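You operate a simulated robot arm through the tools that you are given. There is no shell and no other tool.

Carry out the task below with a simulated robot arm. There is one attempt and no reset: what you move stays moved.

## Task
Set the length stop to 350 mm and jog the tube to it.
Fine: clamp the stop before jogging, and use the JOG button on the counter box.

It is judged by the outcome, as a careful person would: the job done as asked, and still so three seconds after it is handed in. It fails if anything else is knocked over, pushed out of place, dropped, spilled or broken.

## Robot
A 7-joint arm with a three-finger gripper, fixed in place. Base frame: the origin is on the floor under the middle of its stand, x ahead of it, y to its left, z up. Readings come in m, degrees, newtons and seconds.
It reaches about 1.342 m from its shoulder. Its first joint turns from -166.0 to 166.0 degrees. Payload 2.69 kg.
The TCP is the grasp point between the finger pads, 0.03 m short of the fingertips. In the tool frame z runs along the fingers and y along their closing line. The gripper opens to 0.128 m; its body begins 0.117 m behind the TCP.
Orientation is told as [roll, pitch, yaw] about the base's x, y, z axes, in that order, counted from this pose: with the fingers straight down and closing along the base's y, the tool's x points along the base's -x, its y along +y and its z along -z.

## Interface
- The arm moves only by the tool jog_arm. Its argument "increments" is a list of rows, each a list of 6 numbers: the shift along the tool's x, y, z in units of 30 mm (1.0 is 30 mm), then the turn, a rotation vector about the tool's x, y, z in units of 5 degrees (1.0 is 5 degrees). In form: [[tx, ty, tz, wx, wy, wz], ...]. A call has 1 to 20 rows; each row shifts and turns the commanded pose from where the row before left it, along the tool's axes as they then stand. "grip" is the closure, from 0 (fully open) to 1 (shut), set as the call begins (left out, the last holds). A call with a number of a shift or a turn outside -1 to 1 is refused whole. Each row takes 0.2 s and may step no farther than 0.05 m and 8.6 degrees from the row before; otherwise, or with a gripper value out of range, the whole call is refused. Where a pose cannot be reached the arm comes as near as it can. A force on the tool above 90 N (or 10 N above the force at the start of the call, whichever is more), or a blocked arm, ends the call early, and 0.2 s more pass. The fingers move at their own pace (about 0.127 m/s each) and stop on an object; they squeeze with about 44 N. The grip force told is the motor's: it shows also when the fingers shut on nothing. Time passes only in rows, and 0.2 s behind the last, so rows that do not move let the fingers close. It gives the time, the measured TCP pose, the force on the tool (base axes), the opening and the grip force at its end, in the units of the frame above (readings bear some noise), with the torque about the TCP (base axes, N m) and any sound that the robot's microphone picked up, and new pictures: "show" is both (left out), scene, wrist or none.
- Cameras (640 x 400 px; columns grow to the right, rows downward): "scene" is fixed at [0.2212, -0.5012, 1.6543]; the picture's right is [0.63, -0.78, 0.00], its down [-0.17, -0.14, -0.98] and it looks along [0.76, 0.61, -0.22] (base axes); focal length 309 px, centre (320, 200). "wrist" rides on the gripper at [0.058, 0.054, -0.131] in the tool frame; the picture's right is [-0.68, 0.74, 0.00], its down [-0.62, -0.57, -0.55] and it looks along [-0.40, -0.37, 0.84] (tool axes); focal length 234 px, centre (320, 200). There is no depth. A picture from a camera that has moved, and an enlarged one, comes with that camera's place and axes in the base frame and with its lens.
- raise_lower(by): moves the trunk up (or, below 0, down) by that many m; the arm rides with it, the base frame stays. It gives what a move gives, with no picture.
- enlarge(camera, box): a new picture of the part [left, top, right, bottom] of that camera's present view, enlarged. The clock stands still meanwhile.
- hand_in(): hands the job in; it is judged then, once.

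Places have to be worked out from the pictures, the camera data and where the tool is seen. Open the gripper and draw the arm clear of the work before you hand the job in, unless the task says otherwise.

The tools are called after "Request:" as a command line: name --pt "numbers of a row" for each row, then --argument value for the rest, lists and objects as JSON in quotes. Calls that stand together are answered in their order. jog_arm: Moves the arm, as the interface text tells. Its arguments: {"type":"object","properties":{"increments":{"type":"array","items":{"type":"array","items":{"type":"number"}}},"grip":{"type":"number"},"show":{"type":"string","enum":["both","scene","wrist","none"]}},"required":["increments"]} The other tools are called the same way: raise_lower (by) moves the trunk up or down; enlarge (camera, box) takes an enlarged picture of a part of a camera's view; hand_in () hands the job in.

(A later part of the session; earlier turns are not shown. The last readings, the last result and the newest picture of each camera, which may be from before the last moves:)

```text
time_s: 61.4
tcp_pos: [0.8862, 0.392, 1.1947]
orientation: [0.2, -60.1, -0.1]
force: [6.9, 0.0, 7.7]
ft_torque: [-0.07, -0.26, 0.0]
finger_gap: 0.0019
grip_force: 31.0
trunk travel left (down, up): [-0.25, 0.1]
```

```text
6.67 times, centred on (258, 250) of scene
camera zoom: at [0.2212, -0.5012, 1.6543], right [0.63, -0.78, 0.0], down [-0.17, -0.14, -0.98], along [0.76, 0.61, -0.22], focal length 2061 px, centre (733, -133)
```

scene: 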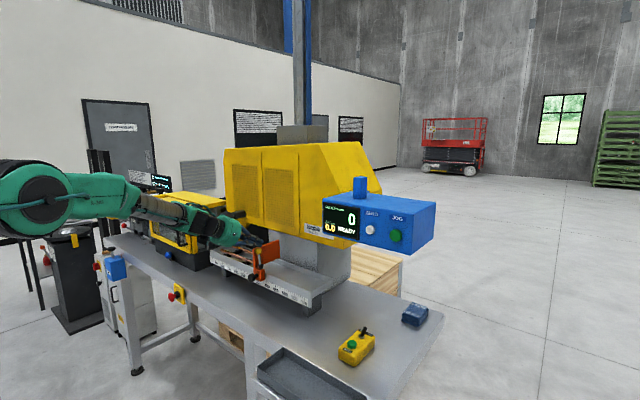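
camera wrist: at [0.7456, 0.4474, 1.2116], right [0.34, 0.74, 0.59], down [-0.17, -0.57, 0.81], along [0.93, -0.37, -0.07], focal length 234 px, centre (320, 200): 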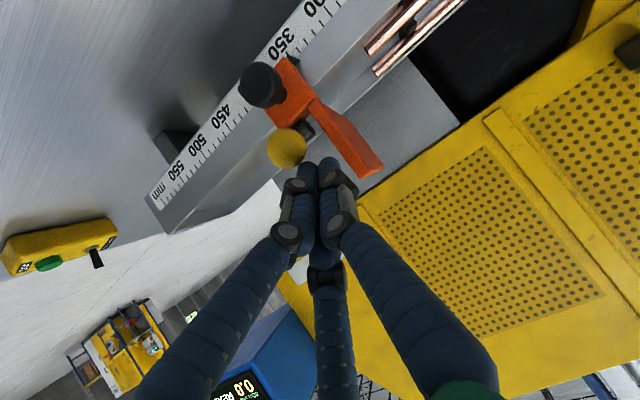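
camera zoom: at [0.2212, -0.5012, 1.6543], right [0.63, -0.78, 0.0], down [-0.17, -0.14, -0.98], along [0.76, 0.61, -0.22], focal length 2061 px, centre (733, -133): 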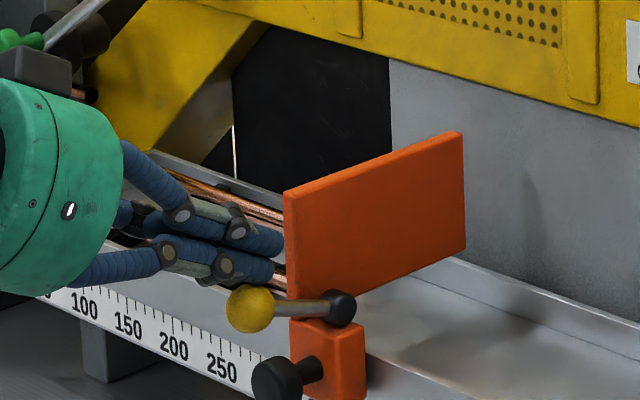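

The reaction rose to about 10 N, so the lever is at its end. I'll press slightly more to make sure it is seated, then lift off.

Request:
jog_arm --pt "0.06 0 0 0 0 0" --pt "0 0 0 0 0 0" --show "none"

Request:
jog_arm --pt "-0.5 0 0 0 0 0" --pt "-0.5 0 -0.3 0 0 0" --pt "0 0 -0.9 0 0 0" --pt "0 0 -0.9 0 0 0" --pt "0 0 -0.9 0 0 0" --pt "0 0 0 0 0 0"

Request:
enlarge --camera "scene" --box '[210, 220, 306, 280]'

```text
time_s: 62.0
tcp_pos: [0.8856, 0.3923, 1.1943]
orientation: [0.2, -60.2, -0.2]
force: [18.7, -2.8, 18.4]
ft_torque: [-0.2, -0.77, -0.05]
finger_gap: 0.0019
grip_force: 31.4
trunk travel left (down, up): [-0.25, 0.1]
```

```text
time_s: 63.4
tcp_pos: [0.8225, 0.3934, 1.2641]
orientation: [0.1, -59.9, -0.1]
force: [-0.9, -0.3, -0.8]
ft_torque: [0.01, 0.04, 0.02]
finger_gap: 0.0022
grip_force: 31.9
trunk travel left (down, up): [-0.25, 0.1]
camera wrist: at [0.6797, 0.4479, 1.2781], right [0.34, 0.74, 0.59], down [-0.17, -0.57, 0.81], along [0.93, -0.37, -0.07], focal length 234 px, centre (320, 200)
```

scene: 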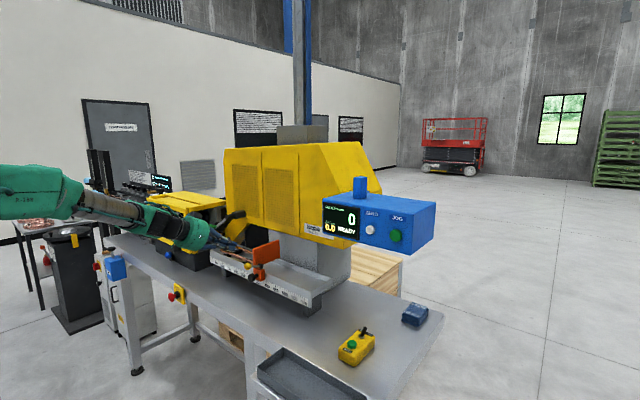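
wrist: 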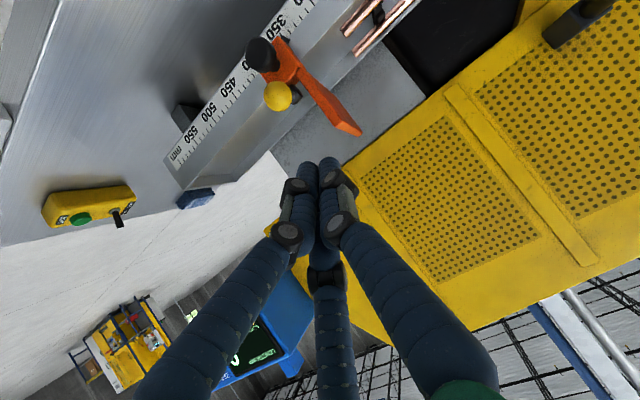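

```text
6.67 times, centred on (258, 250) of scene
camera zoom: at [0.2212, -0.5012, 1.6543], right [0.63, -0.78, 0.0], down [-0.17, -0.14, -0.98], along [0.76, 0.61, -0.22], focal length 2061 px, centre (733, -133)
```

zoom: 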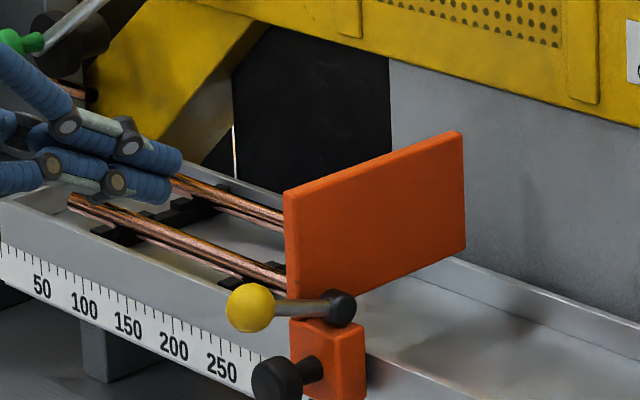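

The lever stays down. I'll check the pointer against the scale.

Request:
enlarge --camera "wrist" --box '[262, 20, 310, 60]'

Request:
enlarge --camera "wrist" --box '[274, 28, 298, 46]'

```text
10.00 times, centred on (286, 40) of wrist
camera zoom: at [0.6797, 0.4479, 1.2781], right [0.34, 0.74, 0.59], down [-0.17, -0.57, 0.81], along [0.93, -0.37, -0.07], focal length 2342 px, centre (660, 1800)
```

zoom: 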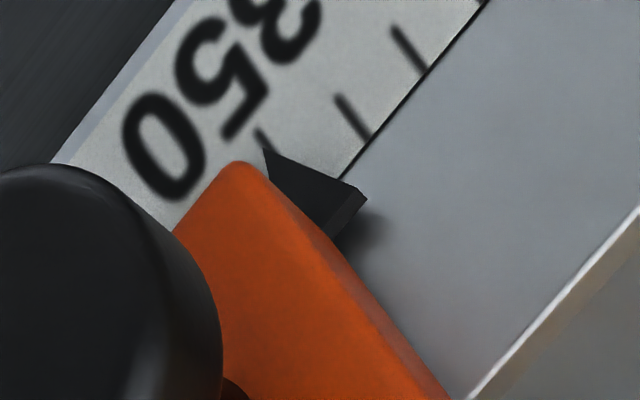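

```text
16.00 times, centred on (286, 37) of wrist
camera zoom: at [0.6797, 0.4479, 1.2781], right [0.34, 0.74, 0.59], down [-0.17, -0.57, 0.81], along [0.93, -0.37, -0.07], focal length 3747 px, centre (864, 2808)
```

zoom: 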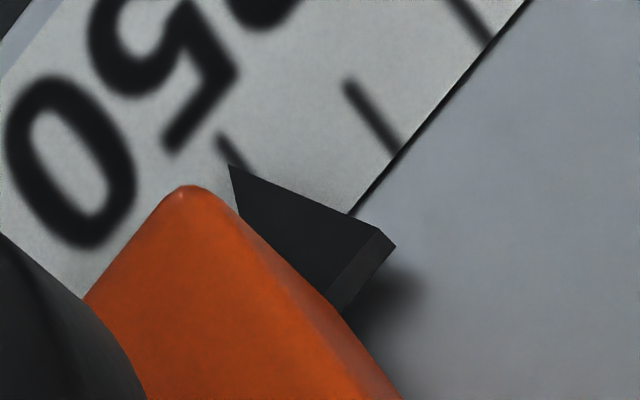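

Allowing for parallax, the pointer reads 350 and the lever ball is back at its original clamped position of (0.894, 1.153). Next, I swing over to the counter box with the fingers level and closed, staying at x≈0.80, well clear of it.

Request:
jog_arm --pt "-0.45 -0.967 -0.42 0 -1 0" --pt "-0.49 -0.967 -0.37 0 -1 0" --pt "-0.52 -0.967 -0.33 0 -1 0" --pt "-0.55 -0.967 -0.28 0 -1 0" --pt "-0.57 -0.967 -0.24 0 -1 0" --pt "-0.59 -0.967 -0.19 0 -1 0" --pt "0 -0.967 0 0 0 0" --pt "0 -0.967 0 0 0 0" --pt "0 -0.967 0 0 0 0" --pt "0 -0.967 0 0 0 0" --pt "0 -0.967 0 0 0 0" --pt "0 -0.967 0 0 0 0" --pt "0 -0.967 0 0 0 0" --pt "0 -0.967 0 0 0 0" --pt "0 -0.967 0 0 0 0" --pt "0 -0.967 0 0 0 0" --pt "0 -0.967 0 0 0 0" --pt "0 -0.967 0 0 0 0" --pt "0 0 0 0 0 0"

```text
time_s: 67.4
tcp_pos: [0.7878, 0.0571, 1.3677]
orientation: [-2.0, -89.6, 0.0]
force: [0.7, -0.5, 1.4]
ft_torque: [0.0, -0.01, -0.02]
finger_gap: 0.002
grip_force: 31.3
out of reach, approached as far as the arm can: row 12, 13, 14, 15, 16, 17, 18
trunk travel left (down, up): [-0.25, 0.1]
camera wrist: at [0.6586, 0.114, 1.3112], right [0.03, 0.74, 0.68], down [-0.56, -0.55, 0.62], along [0.83, -0.4, 0.4], focal length 234 px, centre (320, 200)
```

scene: 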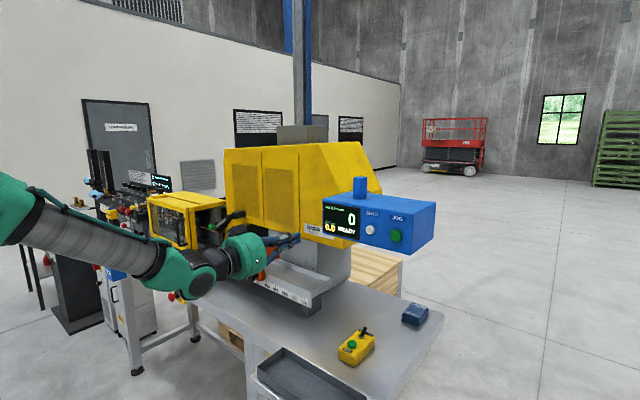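
wrist: 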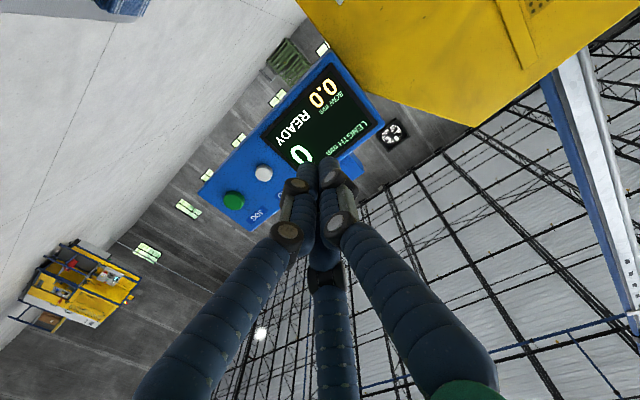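

The arm can't reach further -y with the fingers dead straight along +x. The forearm comes from the left, so I'll yaw the fingers about 30° toward -y and try again.

Request:
jog_arm --pt "0 0 -0.3 1 0 0" --pt "0 0 -0.3 1 0 0" --pt "0 0 0 1 0 0" --pt "0 0 0 1 0 0" --pt "0 0 0 1 0 0" --pt "0 0 0 1 0 0"

```text
time_s: 68.8
tcp_pos: [0.7699, 0.0552, 1.3697]
orientation: [-171.2, -90.0, 141.1]
force: [0.9, -0.2, 0.9]
ft_torque: [-0.02, -0.02, 0.02]
finger_gap: 0.0018
grip_force: 31.4
trunk travel left (down, up): [-0.25, 0.1]
camera wrist: at [0.6833, 0.1677, 1.3111], right [0.37, 0.64, 0.68], down [-0.76, -0.21, 0.62], along [0.54, -0.74, 0.4], focal length 234 px, centre (320, 200)
```

scene: 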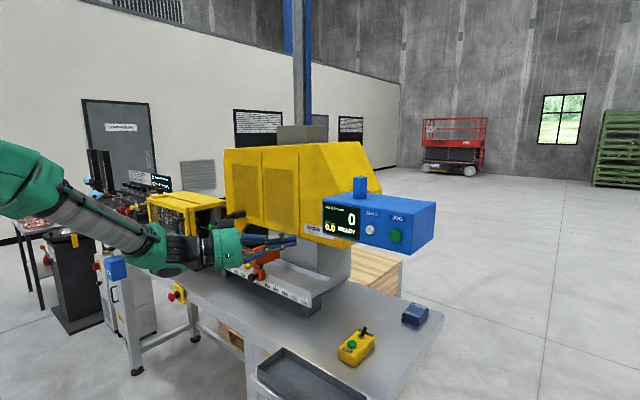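
wrist: 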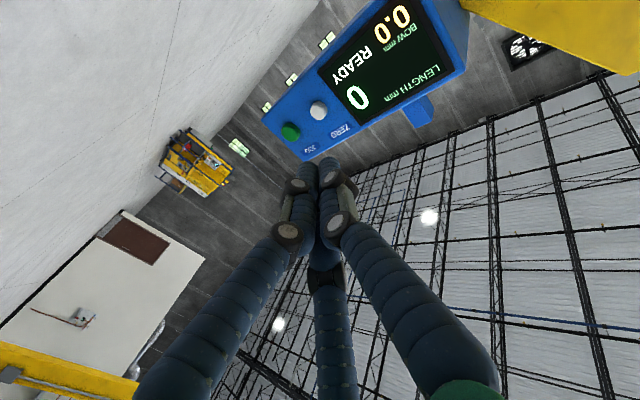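

With the yaw the pose is reachable, and the wrist camera sees the display clearly: LENGTH 0, BOW 0.0, READY. I re-place JOG at about (0.983, -0.155, 1.371) and move in front of it, still 10+ cm away.

Request:
jog_arm --pt "0 -0.78 0.617 0 0 0" --pt "0 -0.78 0.617 0 0 0" --pt "0 -0.78 0.617 0 0 0" --pt "0 -0.78 0.617 0 0 0" --pt "0 -0.78 0.617 0 0 0" --pt "0 -0.78 0.617 0 0 0" --pt "0 -0.78 0.617 0 0 0" --pt "0 0 0 0 0 0"

```text
time_s: 70.6
tcp_pos: [0.7987, -0.1503, 1.3701]
orientation: [-22.1, -90.0, -7.9]
force: [0.3, 0.0, -0.7]
ft_torque: [-0.01, -0.01, 0.04]
finger_gap: 0.0024
grip_force: 31.8
trunk travel left (down, up): [-0.25, 0.1]
camera wrist: at [0.713, -0.0385, 1.3112], right [0.37, 0.64, 0.68], down [-0.76, -0.22, 0.62], along [0.54, -0.74, 0.4], focal length 234 px, centre (320, 200)
```

scene: 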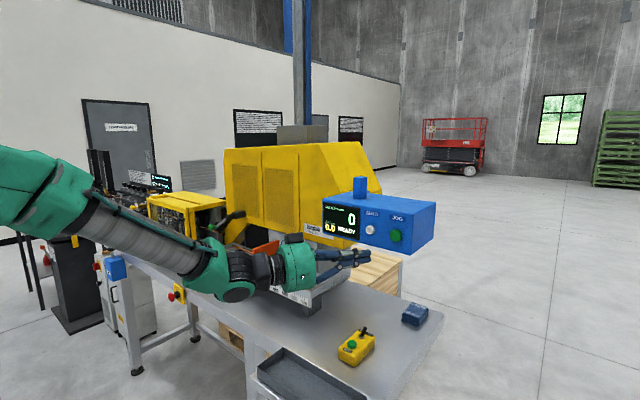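
wrist: 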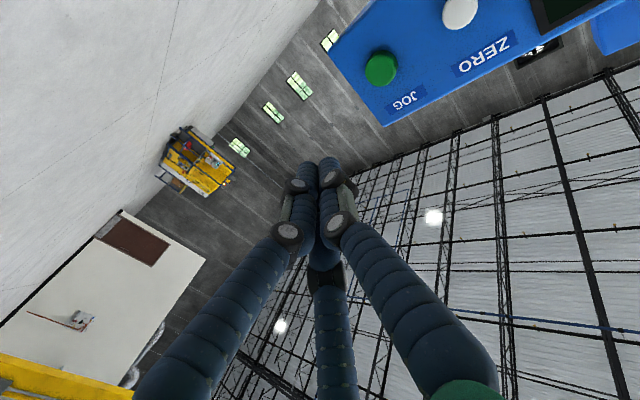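

The display is visible in the scene camera too, and JOG is at about (0.98, -0.153, 1.370). I'll advance along +x to about 4–5 cm from the button.

Request:
jog_arm --pt "0 0.38 0.68 0 0 0" --pt "0 0.38 0.68 0 0 0" --pt "0 0.38 0.68 0 0 0" --pt "0 0.38 0.68 0 0 0" --pt "0 0 0 0 0 0"

Request:
enlarge --camera "scene" --box '[310, 180, 438, 260]'

```text
time_s: 71.8
tcp_pos: [0.8956, -0.1514, 1.3699]
orientation: [-18.9, -89.9, -11.1]
force: [0.5, -0.9, -0.3]
ft_torque: [-0.02, -0.05, -0.06]
finger_gap: 0.0021
grip_force: 31.3
trunk travel left (down, up): [-0.25, 0.1]
camera wrist: at [0.8092, -0.0397, 1.3107], right [0.37, 0.64, 0.68], down [-0.76, -0.22, 0.62], along [0.54, -0.74, 0.4], focal length 234 px, centre (320, 200)
```

scene: 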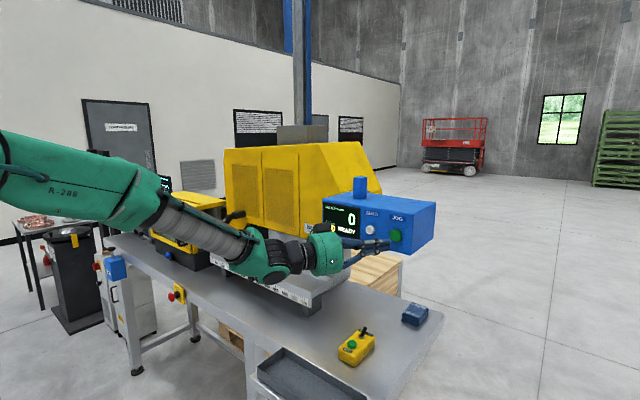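
wrist: 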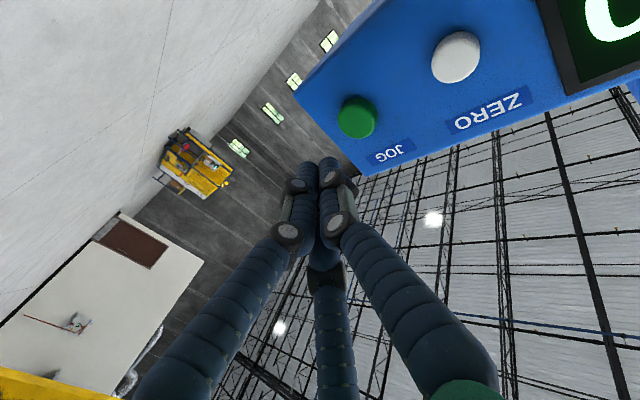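

```text
5.00 times, centred on (374, 220) of scene
camera zoom: at [0.2212, -0.5012, 1.6543], right [0.63, -0.78, 0.0], down [-0.17, -0.14, -0.98], along [0.76, 0.61, -0.22], focal length 1546 px, centre (50, 100)
```

zoom: 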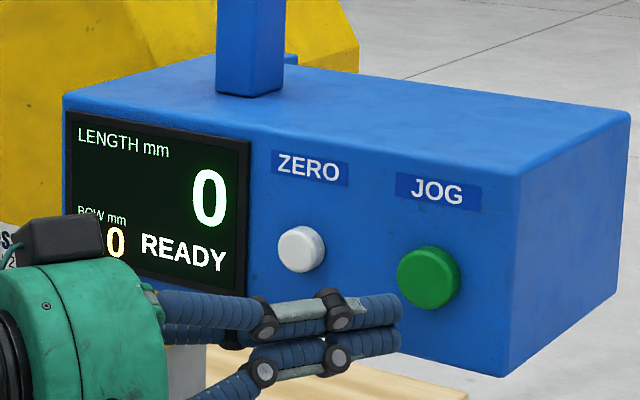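

The tip is in line with JOG, centred about y=-0.155 and z=1.37. I'll go 36 mm closer, then finish with small steps.

Request:
jog_arm --pt "0 0.2 0.346 0 0 0" --pt "0 0.2 0.346 0 0 0" --pt "0 0.2 0.346 0 0 0" --pt "0 0 0 0 0 0"

Request:
enlarge --camera "scene" --box '[310, 180, 438, 260]'

Request:
enlarge --camera "wrist" --box '[260, 80, 420, 200]'

```text
time_s: 72.8
tcp_pos: [0.9296, -0.152, 1.3694]
orientation: [-53.6, -89.9, 23.5]
force: [0.8, -0.2, -1.0]
ft_torque: [-0.03, -0.02, -0.05]
finger_gap: 0.0022
grip_force: 31.4
trunk travel left (down, up): [-0.25, 0.1]
camera wrist: at [0.8442, -0.0405, 1.3104], right [0.37, 0.64, 0.68], down [-0.76, -0.21, 0.62], along [0.54, -0.74, 0.4], focal length 234 px, centre (320, 200)
```

scene: 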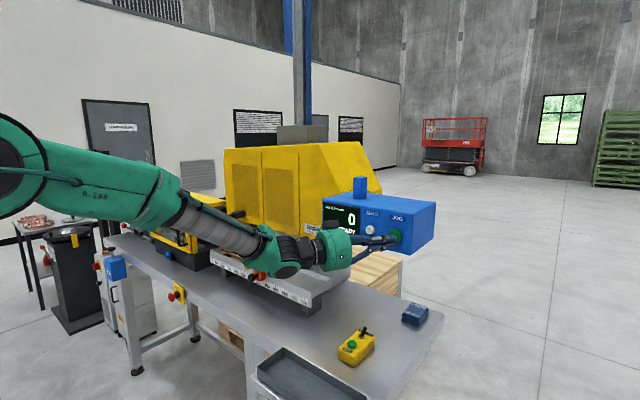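
wrist: 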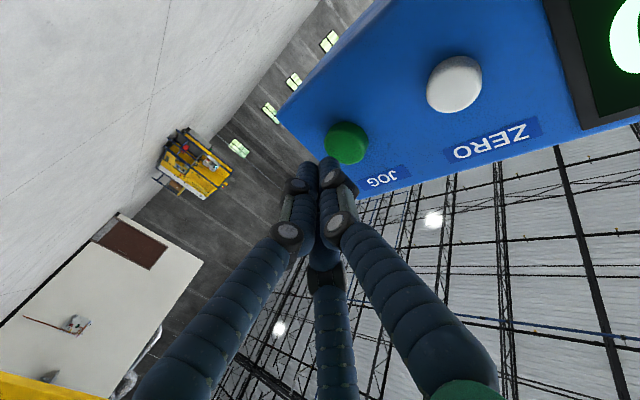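

```text
5.00 times, centred on (374, 220) of scene
camera zoom: at [0.2212, -0.5012, 1.6543], right [0.63, -0.78, 0.0], down [-0.17, -0.14, -0.98], along [0.76, 0.61, -0.22], focal length 1546 px, centre (50, 100)
```

zoom: 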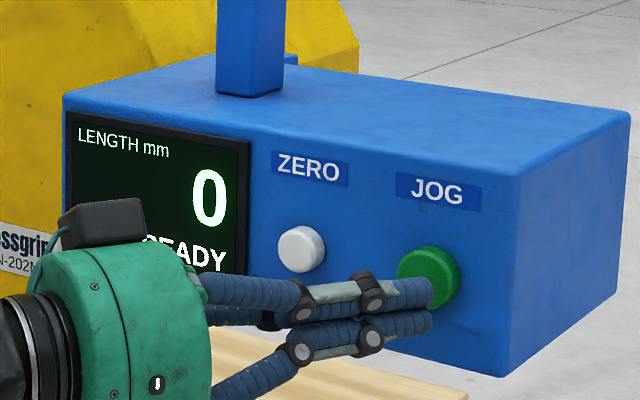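

```text
3.33 times, centred on (340, 140) of wrist
camera zoom: at [0.8442, -0.0405, 1.3104], right [0.37, 0.64, 0.68], down [-0.76, -0.21, 0.62], along [0.54, -0.74, 0.4], focal length 781 px, centre (253, 400)
```

zoom: 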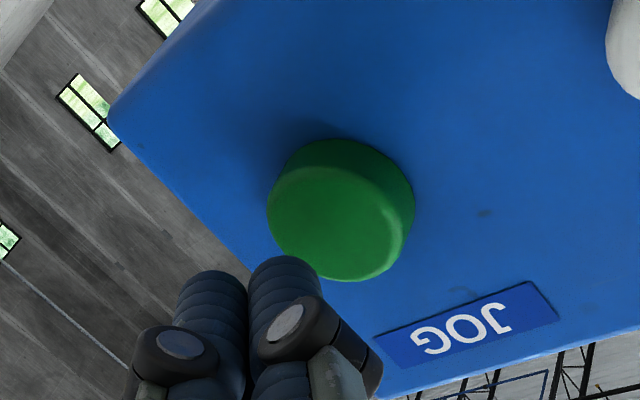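

Both views suggest the button centre is about 7 mm above my fingertip line, so I'll raise by 7 mm and then creep forward in 3 mm steps while watching the display.

Request:
jog_arm --pt "-0.23 0 0 0 0 0" --pt "0 0.05 0.087 0 0 0" --pt "0 0.05 0.087 0 0 0" --pt "0 0.05 0.087 0 0 0"

Request:
enlarge --camera "scene" --box '[310, 180, 438, 260]'

Request:
enlarge --camera "wrist" --box '[260, 80, 420, 200]'

```text
time_s: 73.8
tcp_pos: [0.9375, -0.1524, 1.3755]
orientation: [-102.2, -90.0, 72.2]
force: [0.3, -0.4, -0.1]
ft_torque: [0.01, 0.0, 0.0]
finger_gap: 0.0023
grip_force: 31.7
trunk travel left (down, up): [-0.25, 0.1]
camera wrist: at [0.8525, -0.04, 1.3177], right [0.37, 0.64, 0.68], down [-0.76, -0.21, 0.62], along [0.54, -0.74, 0.4], focal length 234 px, centre (320, 200)
```

scene: 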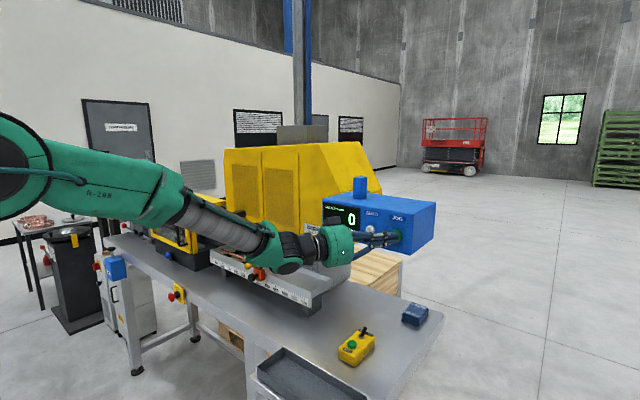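
wrist: 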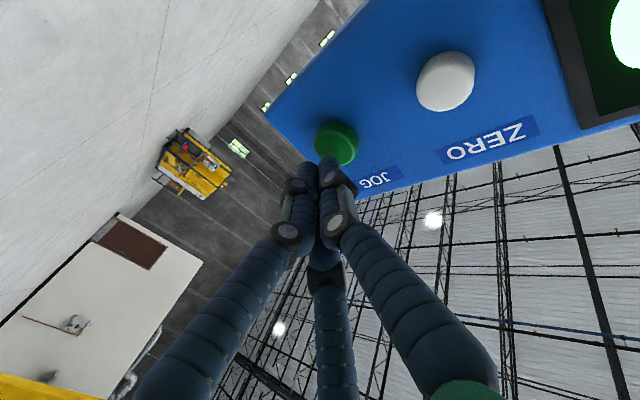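

```text
5.00 times, centred on (374, 220) of scene
camera zoom: at [0.2212, -0.5012, 1.6543], right [0.63, -0.78, 0.0], down [-0.17, -0.14, -0.98], along [0.76, 0.61, -0.22], focal length 1546 px, centre (50, 100)
```

zoom: 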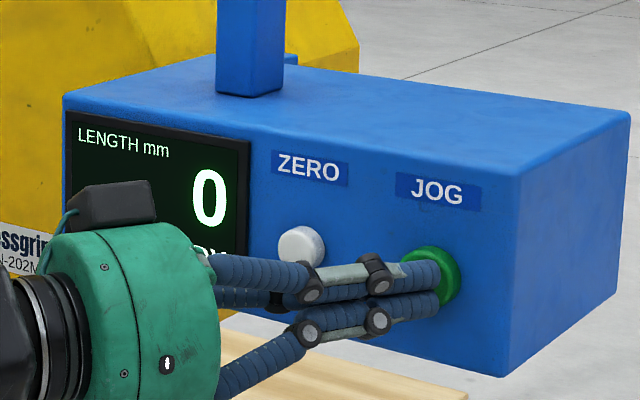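

```text
3.33 times, centred on (340, 140) of wrist
camera zoom: at [0.8525, -0.04, 1.3177], right [0.37, 0.64, 0.68], down [-0.76, -0.21, 0.62], along [0.54, -0.74, 0.4], focal length 781 px, centre (253, 400)
```

zoom: 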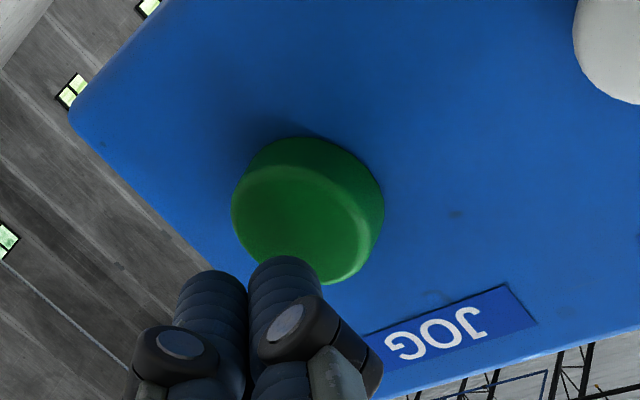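

The fingertips are now lined up with the green button. I'll continue with 3 mm steps.

Request:
jog_arm --pt "0 0.05 0.087 0 0 0" --pt "0 0.05 0.087 0 0 0"

Request:
enlarge --camera "scene" --box '[310, 180, 438, 260]'

Request:
enlarge --camera "wrist" --box '[260, 80, 420, 200]'

```text
time_s: 74.4
tcp_pos: [0.9444, -0.1529, 1.3756]
orientation: [-20.5, -90.0, -9.7]
force: [-0.2, -0.5, 0.2]
ft_torque: [-0.01, 0.01, 0.0]
finger_gap: 0.0022
grip_force: 31.1
trunk travel left (down, up): [-0.25, 0.1]
camera wrist: at [0.8586, -0.04, 1.3175], right [0.37, 0.64, 0.68], down [-0.76, -0.21, 0.62], along [0.54, -0.74, 0.4], focal length 234 px, centre (320, 200)
```

scene: 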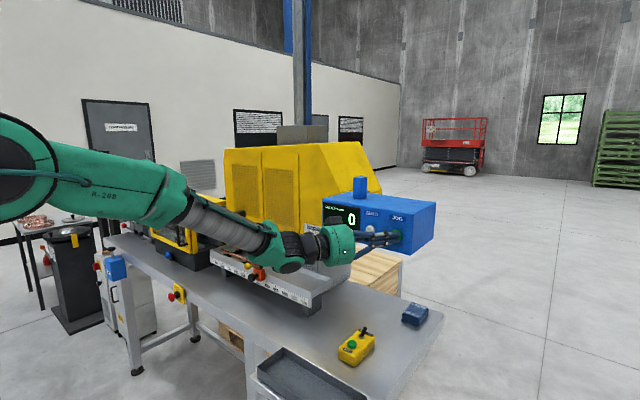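
wrist: 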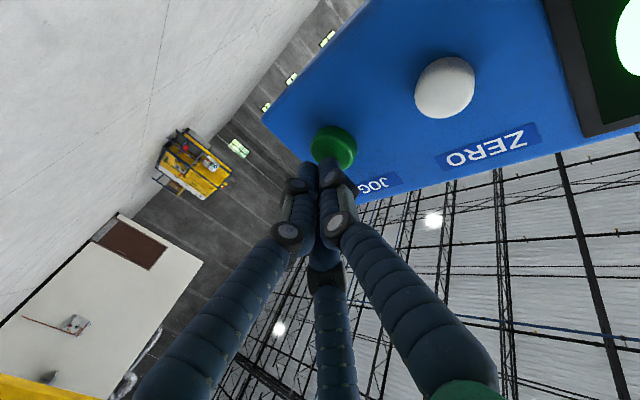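

```text
5.00 times, centred on (374, 220) of scene
camera zoom: at [0.2212, -0.5012, 1.6543], right [0.63, -0.78, 0.0], down [-0.17, -0.14, -0.98], along [0.76, 0.61, -0.22], focal length 1546 px, centre (50, 100)
```

zoom: 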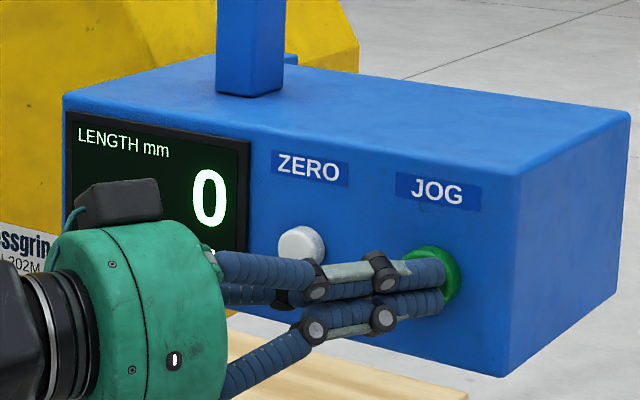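

```text
3.33 times, centred on (340, 140) of wrist
camera zoom: at [0.8586, -0.04, 1.3175], right [0.37, 0.64, 0.68], down [-0.76, -0.21, 0.62], along [0.54, -0.74, 0.4], focal length 781 px, centre (253, 400)
```

zoom: 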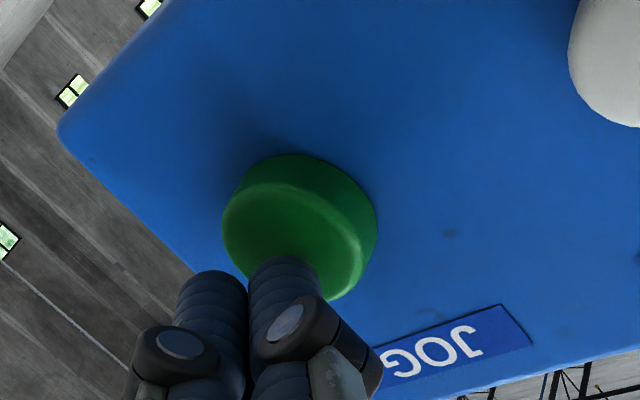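

Only a few millimetres to go. I'll continue with 2 mm steps and check the display each time.

Request:
jog_arm --pt "0 0.033 0.058 0 0 0" --pt "0 0.033 0.058 0 0 0" --show "none"

Request:
enlarge --camera "scene" --box '[310, 180, 438, 260]'

```text
time_s: 75.0
tcp_pos: [0.9483, -0.1528, 1.376]
orientation: [33.9, -90.0, -63.9]
force: [-1.4, 0.7, -1.7]
ft_torque: [-0.04, 0.03, -0.01]
finger_gap: 0.0021
grip_force: 31.1
trunk travel left (down, up): [-0.25, 0.1]
```

```text
5.00 times, centred on (374, 220) of scene
camera zoom: at [0.2212, -0.5012, 1.6543], right [0.63, -0.78, 0.0], down [-0.17, -0.14, -0.98], along [0.76, 0.61, -0.22], focal length 1546 px, centre (50, 100)
```

zoom: 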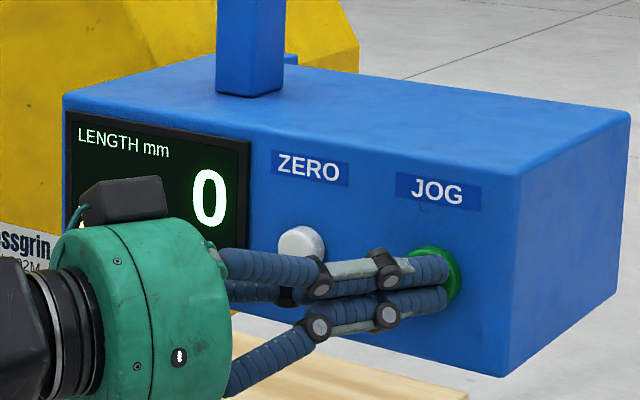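

Possibly first contact. I'll take one more 2 mm step at a time.

Request:
jog_arm --pt "0 0.033 0.058 0 0 0" --show "none"

Request:
enlarge --camera "scene" --box '[310, 180, 438, 260]'

```text
time_s: 75.4
tcp_pos: [0.9494, -0.152, 1.3769]
orientation: [-142.7, -90.0, 112.7]
force: [-2.2, 1.3, 0.3]
ft_torque: [0.0, 0.0, 0.01]
finger_gap: 0.0022
grip_force: 31.5
trunk travel left (down, up): [-0.25, 0.1]
heard: click
```

```text
5.00 times, centred on (374, 220) of scene
camera zoom: at [0.2212, -0.5012, 1.6543], right [0.63, -0.78, 0.0], down [-0.17, -0.14, -0.98], along [0.76, 0.61, -0.22], focal length 1546 px, centre (50, 100)
```

zoom: 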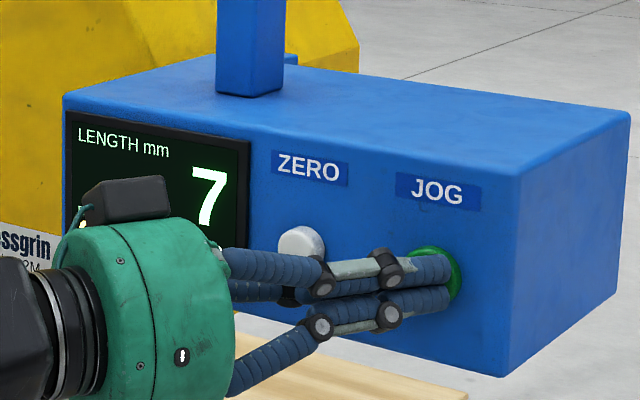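

A click was heard and LENGTH now reads 7, so the jog is running. I'll hold for one short row to measure the feed rate.

Request:
jog_arm --pt "0 0 0 0 0 0" --show "none"

Request:
enlarge --camera "scene" --box '[310, 180, 438, 260]'

```text
time_s: 75.8
tcp_pos: [0.9498, -0.154, 1.3765]
orientation: [-112.9, -90.0, 83.0]
force: [-2.8, 0.9, -0.3]
ft_torque: [0.0, -0.01, 0.01]
finger_gap: 0.0021
grip_force: 31.7
trunk travel left (down, up): [-0.25, 0.1]
```

```text
5.00 times, centred on (374, 220) of scene
camera zoom: at [0.2212, -0.5012, 1.6543], right [0.63, -0.78, 0.0], down [-0.17, -0.14, -0.98], along [0.76, 0.61, -0.22], focal length 1546 px, centre (50, 100)
```

zoom: 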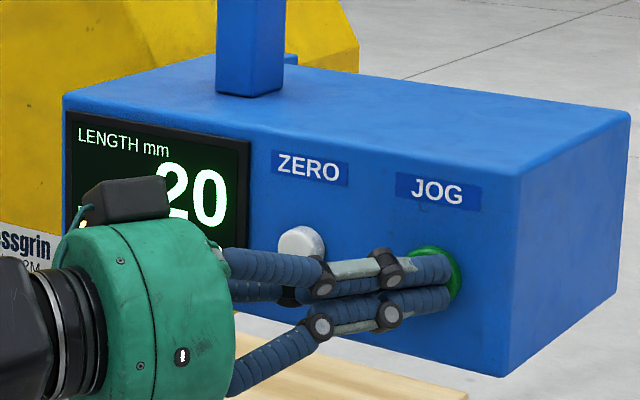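

The feed is about 32 mm/s. I'll hold for 2.2 s and check the tube and counter.

Request:
jog_arm --pt "0 0 0 0 0 0" --pt "0 0 0 0 0 0" --pt "0 0 0 0 0 0" --pt "0 0 0 0 0 0" --pt "0 0 0 0 0 0" --pt "0 0 0 0 0 0" --pt "0 0 0 0 0 0" --pt "0 0 0 0 0 0" --pt "0 0 0 0 0 0" --pt "0 0 0 0 0 0" --show "none"

Request:
enlarge --camera "scene" --box '[310, 180, 438, 260]'

Request:
enlarge --camera "scene" --box '[180, 200, 308, 300]'

```text
time_s: 78.0
tcp_pos: [0.9495, -0.1517, 1.3772]
orientation: [-141.4, -90.0, 111.3]
force: [-3.0, 0.1, -0.4]
ft_torque: [0.01, 0.0, -0.01]
finger_gap: 0.002
grip_force: 31.3
trunk travel left (down, up): [-0.25, 0.1]
```

```text
5.00 times, centred on (374, 220) of scene
camera zoom: at [0.2212, -0.5012, 1.6543], right [0.63, -0.78, 0.0], down [-0.17, -0.14, -0.98], along [0.76, 0.61, -0.22], focal length 1546 px, centre (50, 100)
```

zoom: 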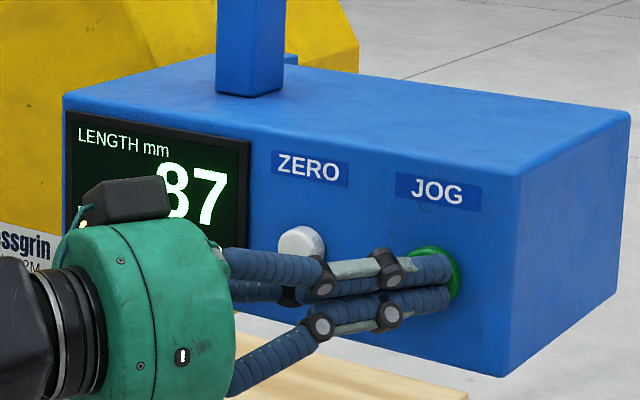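

```text
4.00 times, centred on (244, 250) of scene
camera zoom: at [0.2212, -0.5012, 1.6543], right [0.63, -0.78, 0.0], down [-0.17, -0.14, -0.98], along [0.76, 0.61, -0.22], focal length 1237 px, centre (624, 0)
```

zoom: 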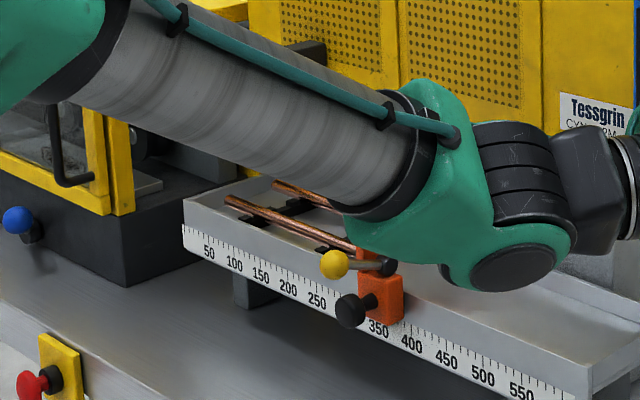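

LENGTH reads 87, so about 30.5 mm/s. I'll release once here to learn how the machine stops and to see the whole display.

Request:
jog_arm --pt "0 -0.1 -0.173 0 0 0" --show "wrist"

Request:
enlarge --camera "scene" --box '[310, 180, 438, 260]'

```text
time_s: 78.4
tcp_pos: [0.9446, -0.153, 1.3761]
orientation: [-154.4, -89.9, 124.4]
force: [0.8, 0.9, -0.7]
ft_torque: [-0.02, -0.06, -0.02]
finger_gap: 0.0021
grip_force: 31.7
trunk travel left (down, up): [-0.25, 0.1]
camera wrist: at [0.8587, -0.0404, 1.3176], right [0.37, 0.64, 0.68], down [-0.76, -0.21, 0.62], along [0.54, -0.74, 0.4], focal length 234 px, centre (320, 200)
```

wrist: 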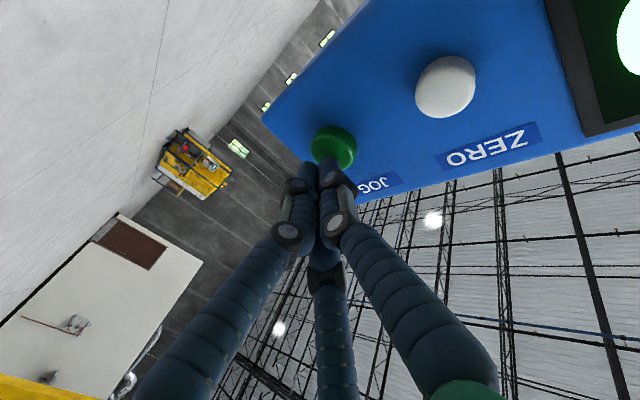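

```text
5.00 times, centred on (374, 220) of scene
camera zoom: at [0.2212, -0.5012, 1.6543], right [0.63, -0.78, 0.0], down [-0.17, -0.14, -0.98], along [0.76, 0.61, -0.22], focal length 1546 px, centre (50, 100)
```

zoom: 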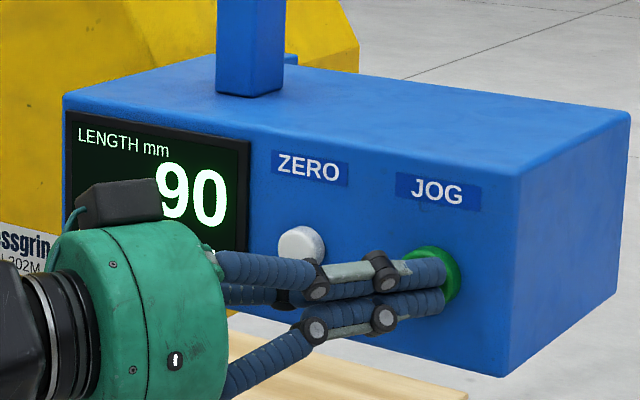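

Releasing stopped it at 90, only about 3 mm of run-on. I'll press again with the same travel and hold for about 3.6 s.

Request:
jog_arm --pt "0 0.1 0.173 0 0 0" --pt "0 0 0 0 0 0" --pt "0 0 0 0 0 0" --pt "0 0 0 0 0 0" --pt "0 0 0 0 0 0" --pt "0 0 0 0 0 0" --pt "0 0 0 0 0 0" --pt "0 0 0 0 0 0" --pt "0 0 0 0 0 0" --pt "0 0 0 0 0 0" --pt "0 0 0 0 0 0" --pt "0 0 0 0 0 0" --pt "0 0 0 0 0 0" --pt "0 0 0 0 0 0" --pt "0 0 0 0 0 0" --pt "0 0 0 0 0 0" --pt "0 0 0 0 0 0" --pt "0 0 0 0 0 0" --show "none"

Request:
enlarge --camera "scene" --box '[310, 180, 438, 260]'

Request:
enlarge --camera "scene" --box '[180, 200, 308, 300]'

```text
time_s: 82.2
tcp_pos: [0.9504, -0.1525, 1.3768]
orientation: [-178.6, -90.0, 148.5]
force: [-2.6, 0.3, -0.6]
ft_torque: [0.04, 0.07, 0.01]
finger_gap: 0.002
grip_force: 31.4
trunk travel left (down, up): [-0.25, 0.1]
heard: click
```

```text
5.00 times, centred on (374, 220) of scene
camera zoom: at [0.2212, -0.5012, 1.6543], right [0.63, -0.78, 0.0], down [-0.17, -0.14, -0.98], along [0.76, 0.61, -0.22], focal length 1546 px, centre (50, 100)
```

zoom: 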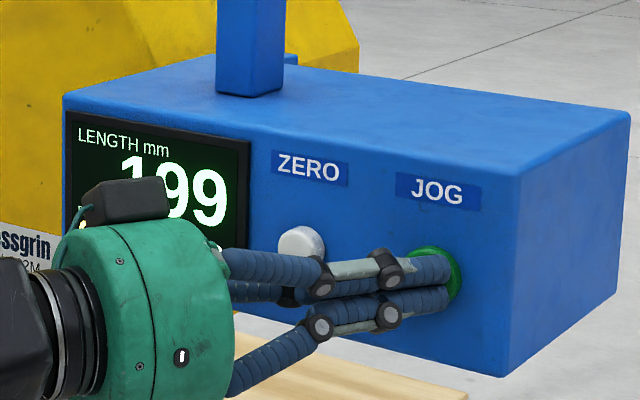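

```text
4.00 times, centred on (244, 250) of scene
camera zoom: at [0.2212, -0.5012, 1.6543], right [0.63, -0.78, 0.0], down [-0.17, -0.14, -0.98], along [0.76, 0.61, -0.22], focal length 1237 px, centre (624, 0)
```

zoom: 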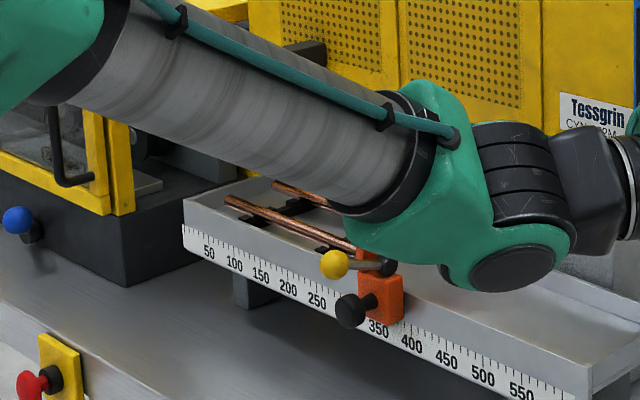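

LENGTH reads 199. I'll hold for another 3.2 s, which should bring it to about 296.

Request:
jog_arm --pt "0 0 0 0 0 0" --pt "0 0 0 0 0 0" --pt "0 0 0 0 0 0" --pt "0 0 0 0 0 0" --pt "0 0 0 0 0 0" --pt "0 0 0 0 0 0" --pt "0 0 0 0 0 0" --pt "0 0 0 0 0 0" --pt "0 0 0 0 0 0" --pt "0 0 0 0 0 0" --pt "0 0 0 0 0 0" --pt "0 0 0 0 0 0" --pt "0 0 0 0 0 0" --pt "0 0 0 0 0 0" --pt "0 0 0 0 0 0" --show "none"

Request:
enlarge --camera "scene" --box '[310, 180, 438, 260]'

```text
time_s: 85.4
tcp_pos: [0.9502, -0.152, 1.3755]
orientation: [-174.1, -89.9, 144.1]
force: [-2.1, -0.9, 0.5]
ft_torque: [-0.01, 0.0, 0.04]
finger_gap: 0.0018
grip_force: 31.9
trunk travel left (down, up): [-0.25, 0.1]
```

```text
5.00 times, centred on (374, 220) of scene
camera zoom: at [0.2212, -0.5012, 1.6543], right [0.63, -0.78, 0.0], down [-0.17, -0.14, -0.98], along [0.76, 0.61, -0.22], focal length 1546 px, centre (50, 100)
```

zoom: 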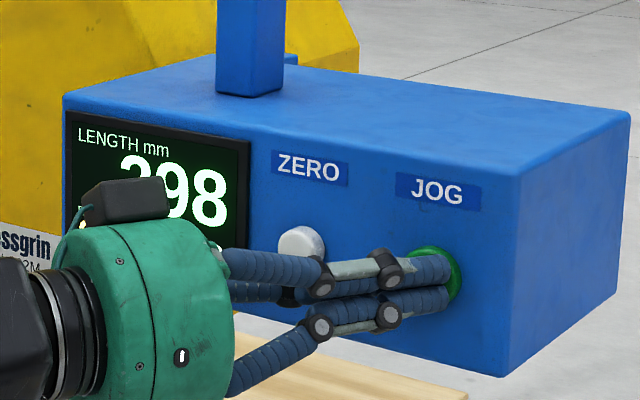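

LENGTH reads 298, at 31 mm/s. I'll hold 0.8 s more and then release, stopping around 325–330.

Request:
jog_arm --pt "0 0 0 0 0 0" --pt "0 0 0 0 0 0" --pt "0 0 0 0 0 0" --pt "0 0 0 0 0 0" --pt "0 -0.1 -0.173 0 0 0" --show "none"

Request:
enlarge --camera "scene" --box '[310, 180, 438, 260]'

```text
time_s: 86.6
tcp_pos: [0.9453, -0.1525, 1.3762]
orientation: [-127.8, -90.0, 97.7]
force: [-0.1, 0.1, 0.5]
ft_torque: [-0.01, 0.0, -0.02]
finger_gap: 0.0022
grip_force: 31.4
trunk travel left (down, up): [-0.25, 0.1]
```

```text
5.00 times, centred on (374, 220) of scene
camera zoom: at [0.2212, -0.5012, 1.6543], right [0.63, -0.78, 0.0], down [-0.17, -0.14, -0.98], along [0.76, 0.61, -0.22], focal length 1546 px, centre (50, 100)
```

zoom: 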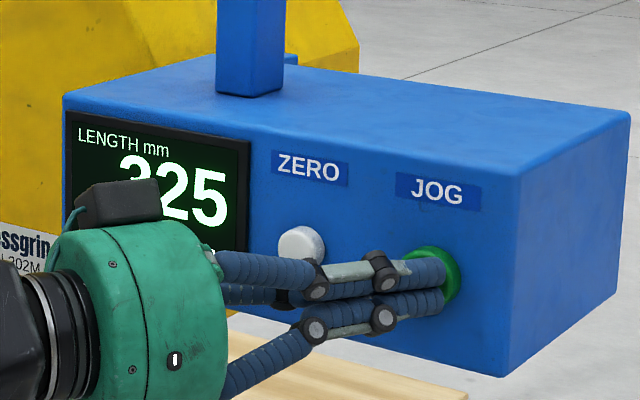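

LENGTH reads 325. With 25 mm to go, I'll try a quick tap (press, then immediate release) to calibrate a fine step.

Request:
jog_arm --pt "0 0.1 0.173 0 0 0" --pt "0 -0.1 -0.173 0 0 0" --show "none"

Request:
enlarge --camera "scene" --box '[310, 180, 438, 260]'

```text
time_s: 87.2
tcp_pos: [0.9436, -0.1517, 1.3766]
orientation: [-35.1, -90.0, 4.9]
force: [-0.7, -0.5, 0.1]
ft_torque: [0.0, -0.05, -0.02]
finger_gap: 0.0021
grip_force: 31.1
trunk travel left (down, up): [-0.25, 0.1]
heard: click
```

```text
5.00 times, centred on (374, 220) of scene
camera zoom: at [0.2212, -0.5012, 1.6543], right [0.63, -0.78, 0.0], down [-0.17, -0.14, -0.98], along [0.76, 0.61, -0.22], focal length 1546 px, centre (50, 100)
```

zoom: 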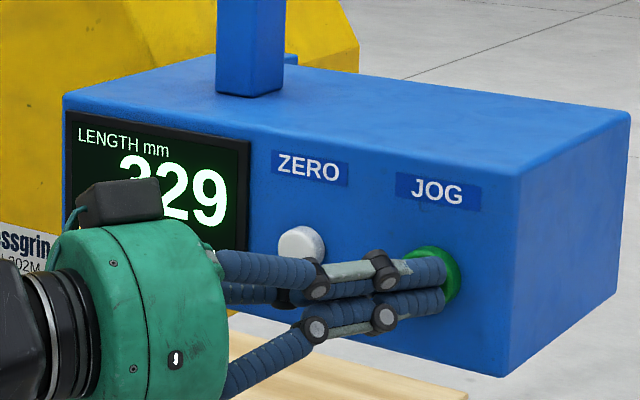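

A tap gives about 4 mm, so 329 now. I'll do one tap with a single hold row, which should add about 10 mm.

Request:
jog_arm --pt "0 0.1 0.173 0 0 0" --pt "0 0 0 0 0 0" --pt "0 -0.1 -0.173 0 0 0" --show "none"

Request:
enlarge --camera "scene" --box '[310, 180, 438, 260]'

```text
time_s: 88.0
tcp_pos: [0.944, -0.1522, 1.3762]
orientation: [-168.8, -89.9, 138.8]
force: [0.2, 0.2, 0.3]
ft_torque: [-0.03, 0.01, -0.02]
finger_gap: 0.002
grip_force: 32.0
trunk travel left (down, up): [-0.25, 0.1]
heard: click
```

```text
5.00 times, centred on (374, 220) of scene
camera zoom: at [0.2212, -0.5012, 1.6543], right [0.63, -0.78, 0.0], down [-0.17, -0.14, -0.98], along [0.76, 0.61, -0.22], focal length 1546 px, centre (50, 100)
```

zoom: 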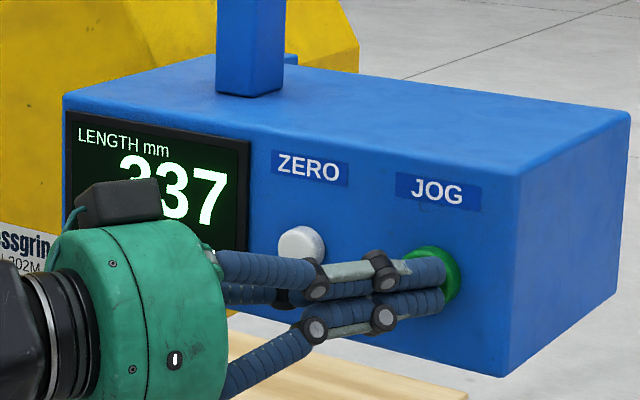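

LENGTH reads 337. Two more single taps, at about 4 mm each.

Request:
jog_arm --pt "0 0.1 0.173 0 0 0" --pt "0 -0.1 -0.173 0 0 0" --show "none"

Request:
enlarge --camera "scene" --box '[310, 180, 438, 260]'

```text
time_s: 88.6
tcp_pos: [0.9448, -0.1519, 1.3751]
orientation: [-33.9, -90.0, 3.9]
force: [-0.2, 0.7, -0.9]
ft_torque: [-0.01, -0.05, -0.02]
finger_gap: 0.0024
grip_force: 31.5
trunk travel left (down, up): [-0.25, 0.1]
heard: click
```

```text
5.00 times, centred on (374, 220) of scene
camera zoom: at [0.2212, -0.5012, 1.6543], right [0.63, -0.78, 0.0], down [-0.17, -0.14, -0.98], along [0.76, 0.61, -0.22], focal length 1546 px, centre (50, 100)
```

zoom: 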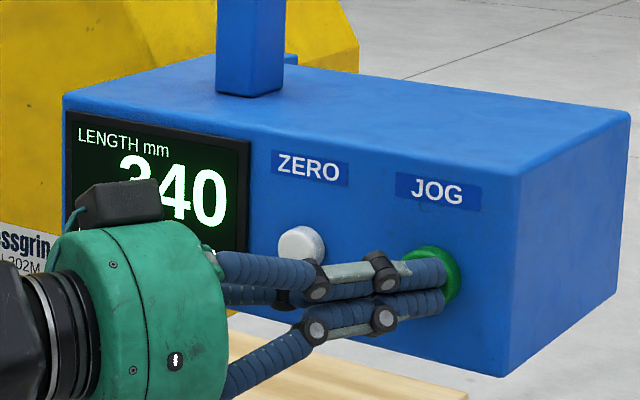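

LENGTH reads 340. Another tap.

Request:
jog_arm --pt "0 0.1 0.173 0 0 0" --pt "0 -0.1 -0.173 0 0 0" --show "none"

Request:
enlarge --camera "scene" --box '[310, 180, 438, 260]'

```text
time_s: 89.2
tcp_pos: [0.9438, -0.1547, 1.3751]
orientation: [-31.9, -90.0, 1.8]
force: [-0.2, 0.2, -0.4]
ft_torque: [-0.04, -0.02, 0.0]
finger_gap: 0.0019
grip_force: 31.1
trunk travel left (down, up): [-0.25, 0.1]
heard: click
```

```text
5.00 times, centred on (374, 220) of scene
camera zoom: at [0.2212, -0.5012, 1.6543], right [0.63, -0.78, 0.0], down [-0.17, -0.14, -0.98], along [0.76, 0.61, -0.22], focal length 1546 px, centre (50, 100)
```

zoom: 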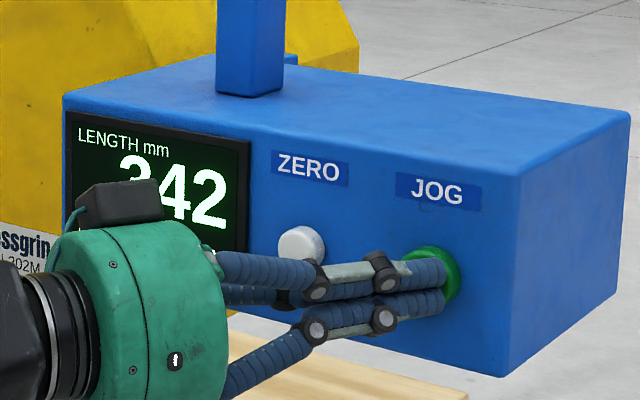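

LENGTH reads 342. Taps vary between 2 and 4 mm, so I'll keep tapping singly.

Request:
jog_arm --pt "0 0.1 0.173 0 0 0" --pt "0 -0.1 -0.173 0 0 0" --show "none"

Request:
enlarge --camera "scene" --box '[310, 180, 438, 260]'

```text
time_s: 89.8
tcp_pos: [0.9439, -0.1539, 1.3761]
orientation: [-29.2, -90.1, -0.9]
force: [0.5, -0.4, -0.4]
ft_torque: [0.01, -0.04, -0.03]
finger_gap: 0.002
grip_force: 31.3
trunk travel left (down, up): [-0.25, 0.1]
heard: click
```

```text
5.00 times, centred on (374, 220) of scene
camera zoom: at [0.2212, -0.5012, 1.6543], right [0.63, -0.78, 0.0], down [-0.17, -0.14, -0.98], along [0.76, 0.61, -0.22], focal length 1546 px, centre (50, 100)
```

zoom: 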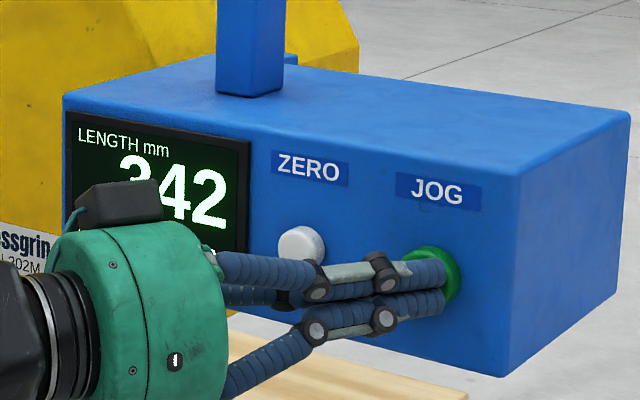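

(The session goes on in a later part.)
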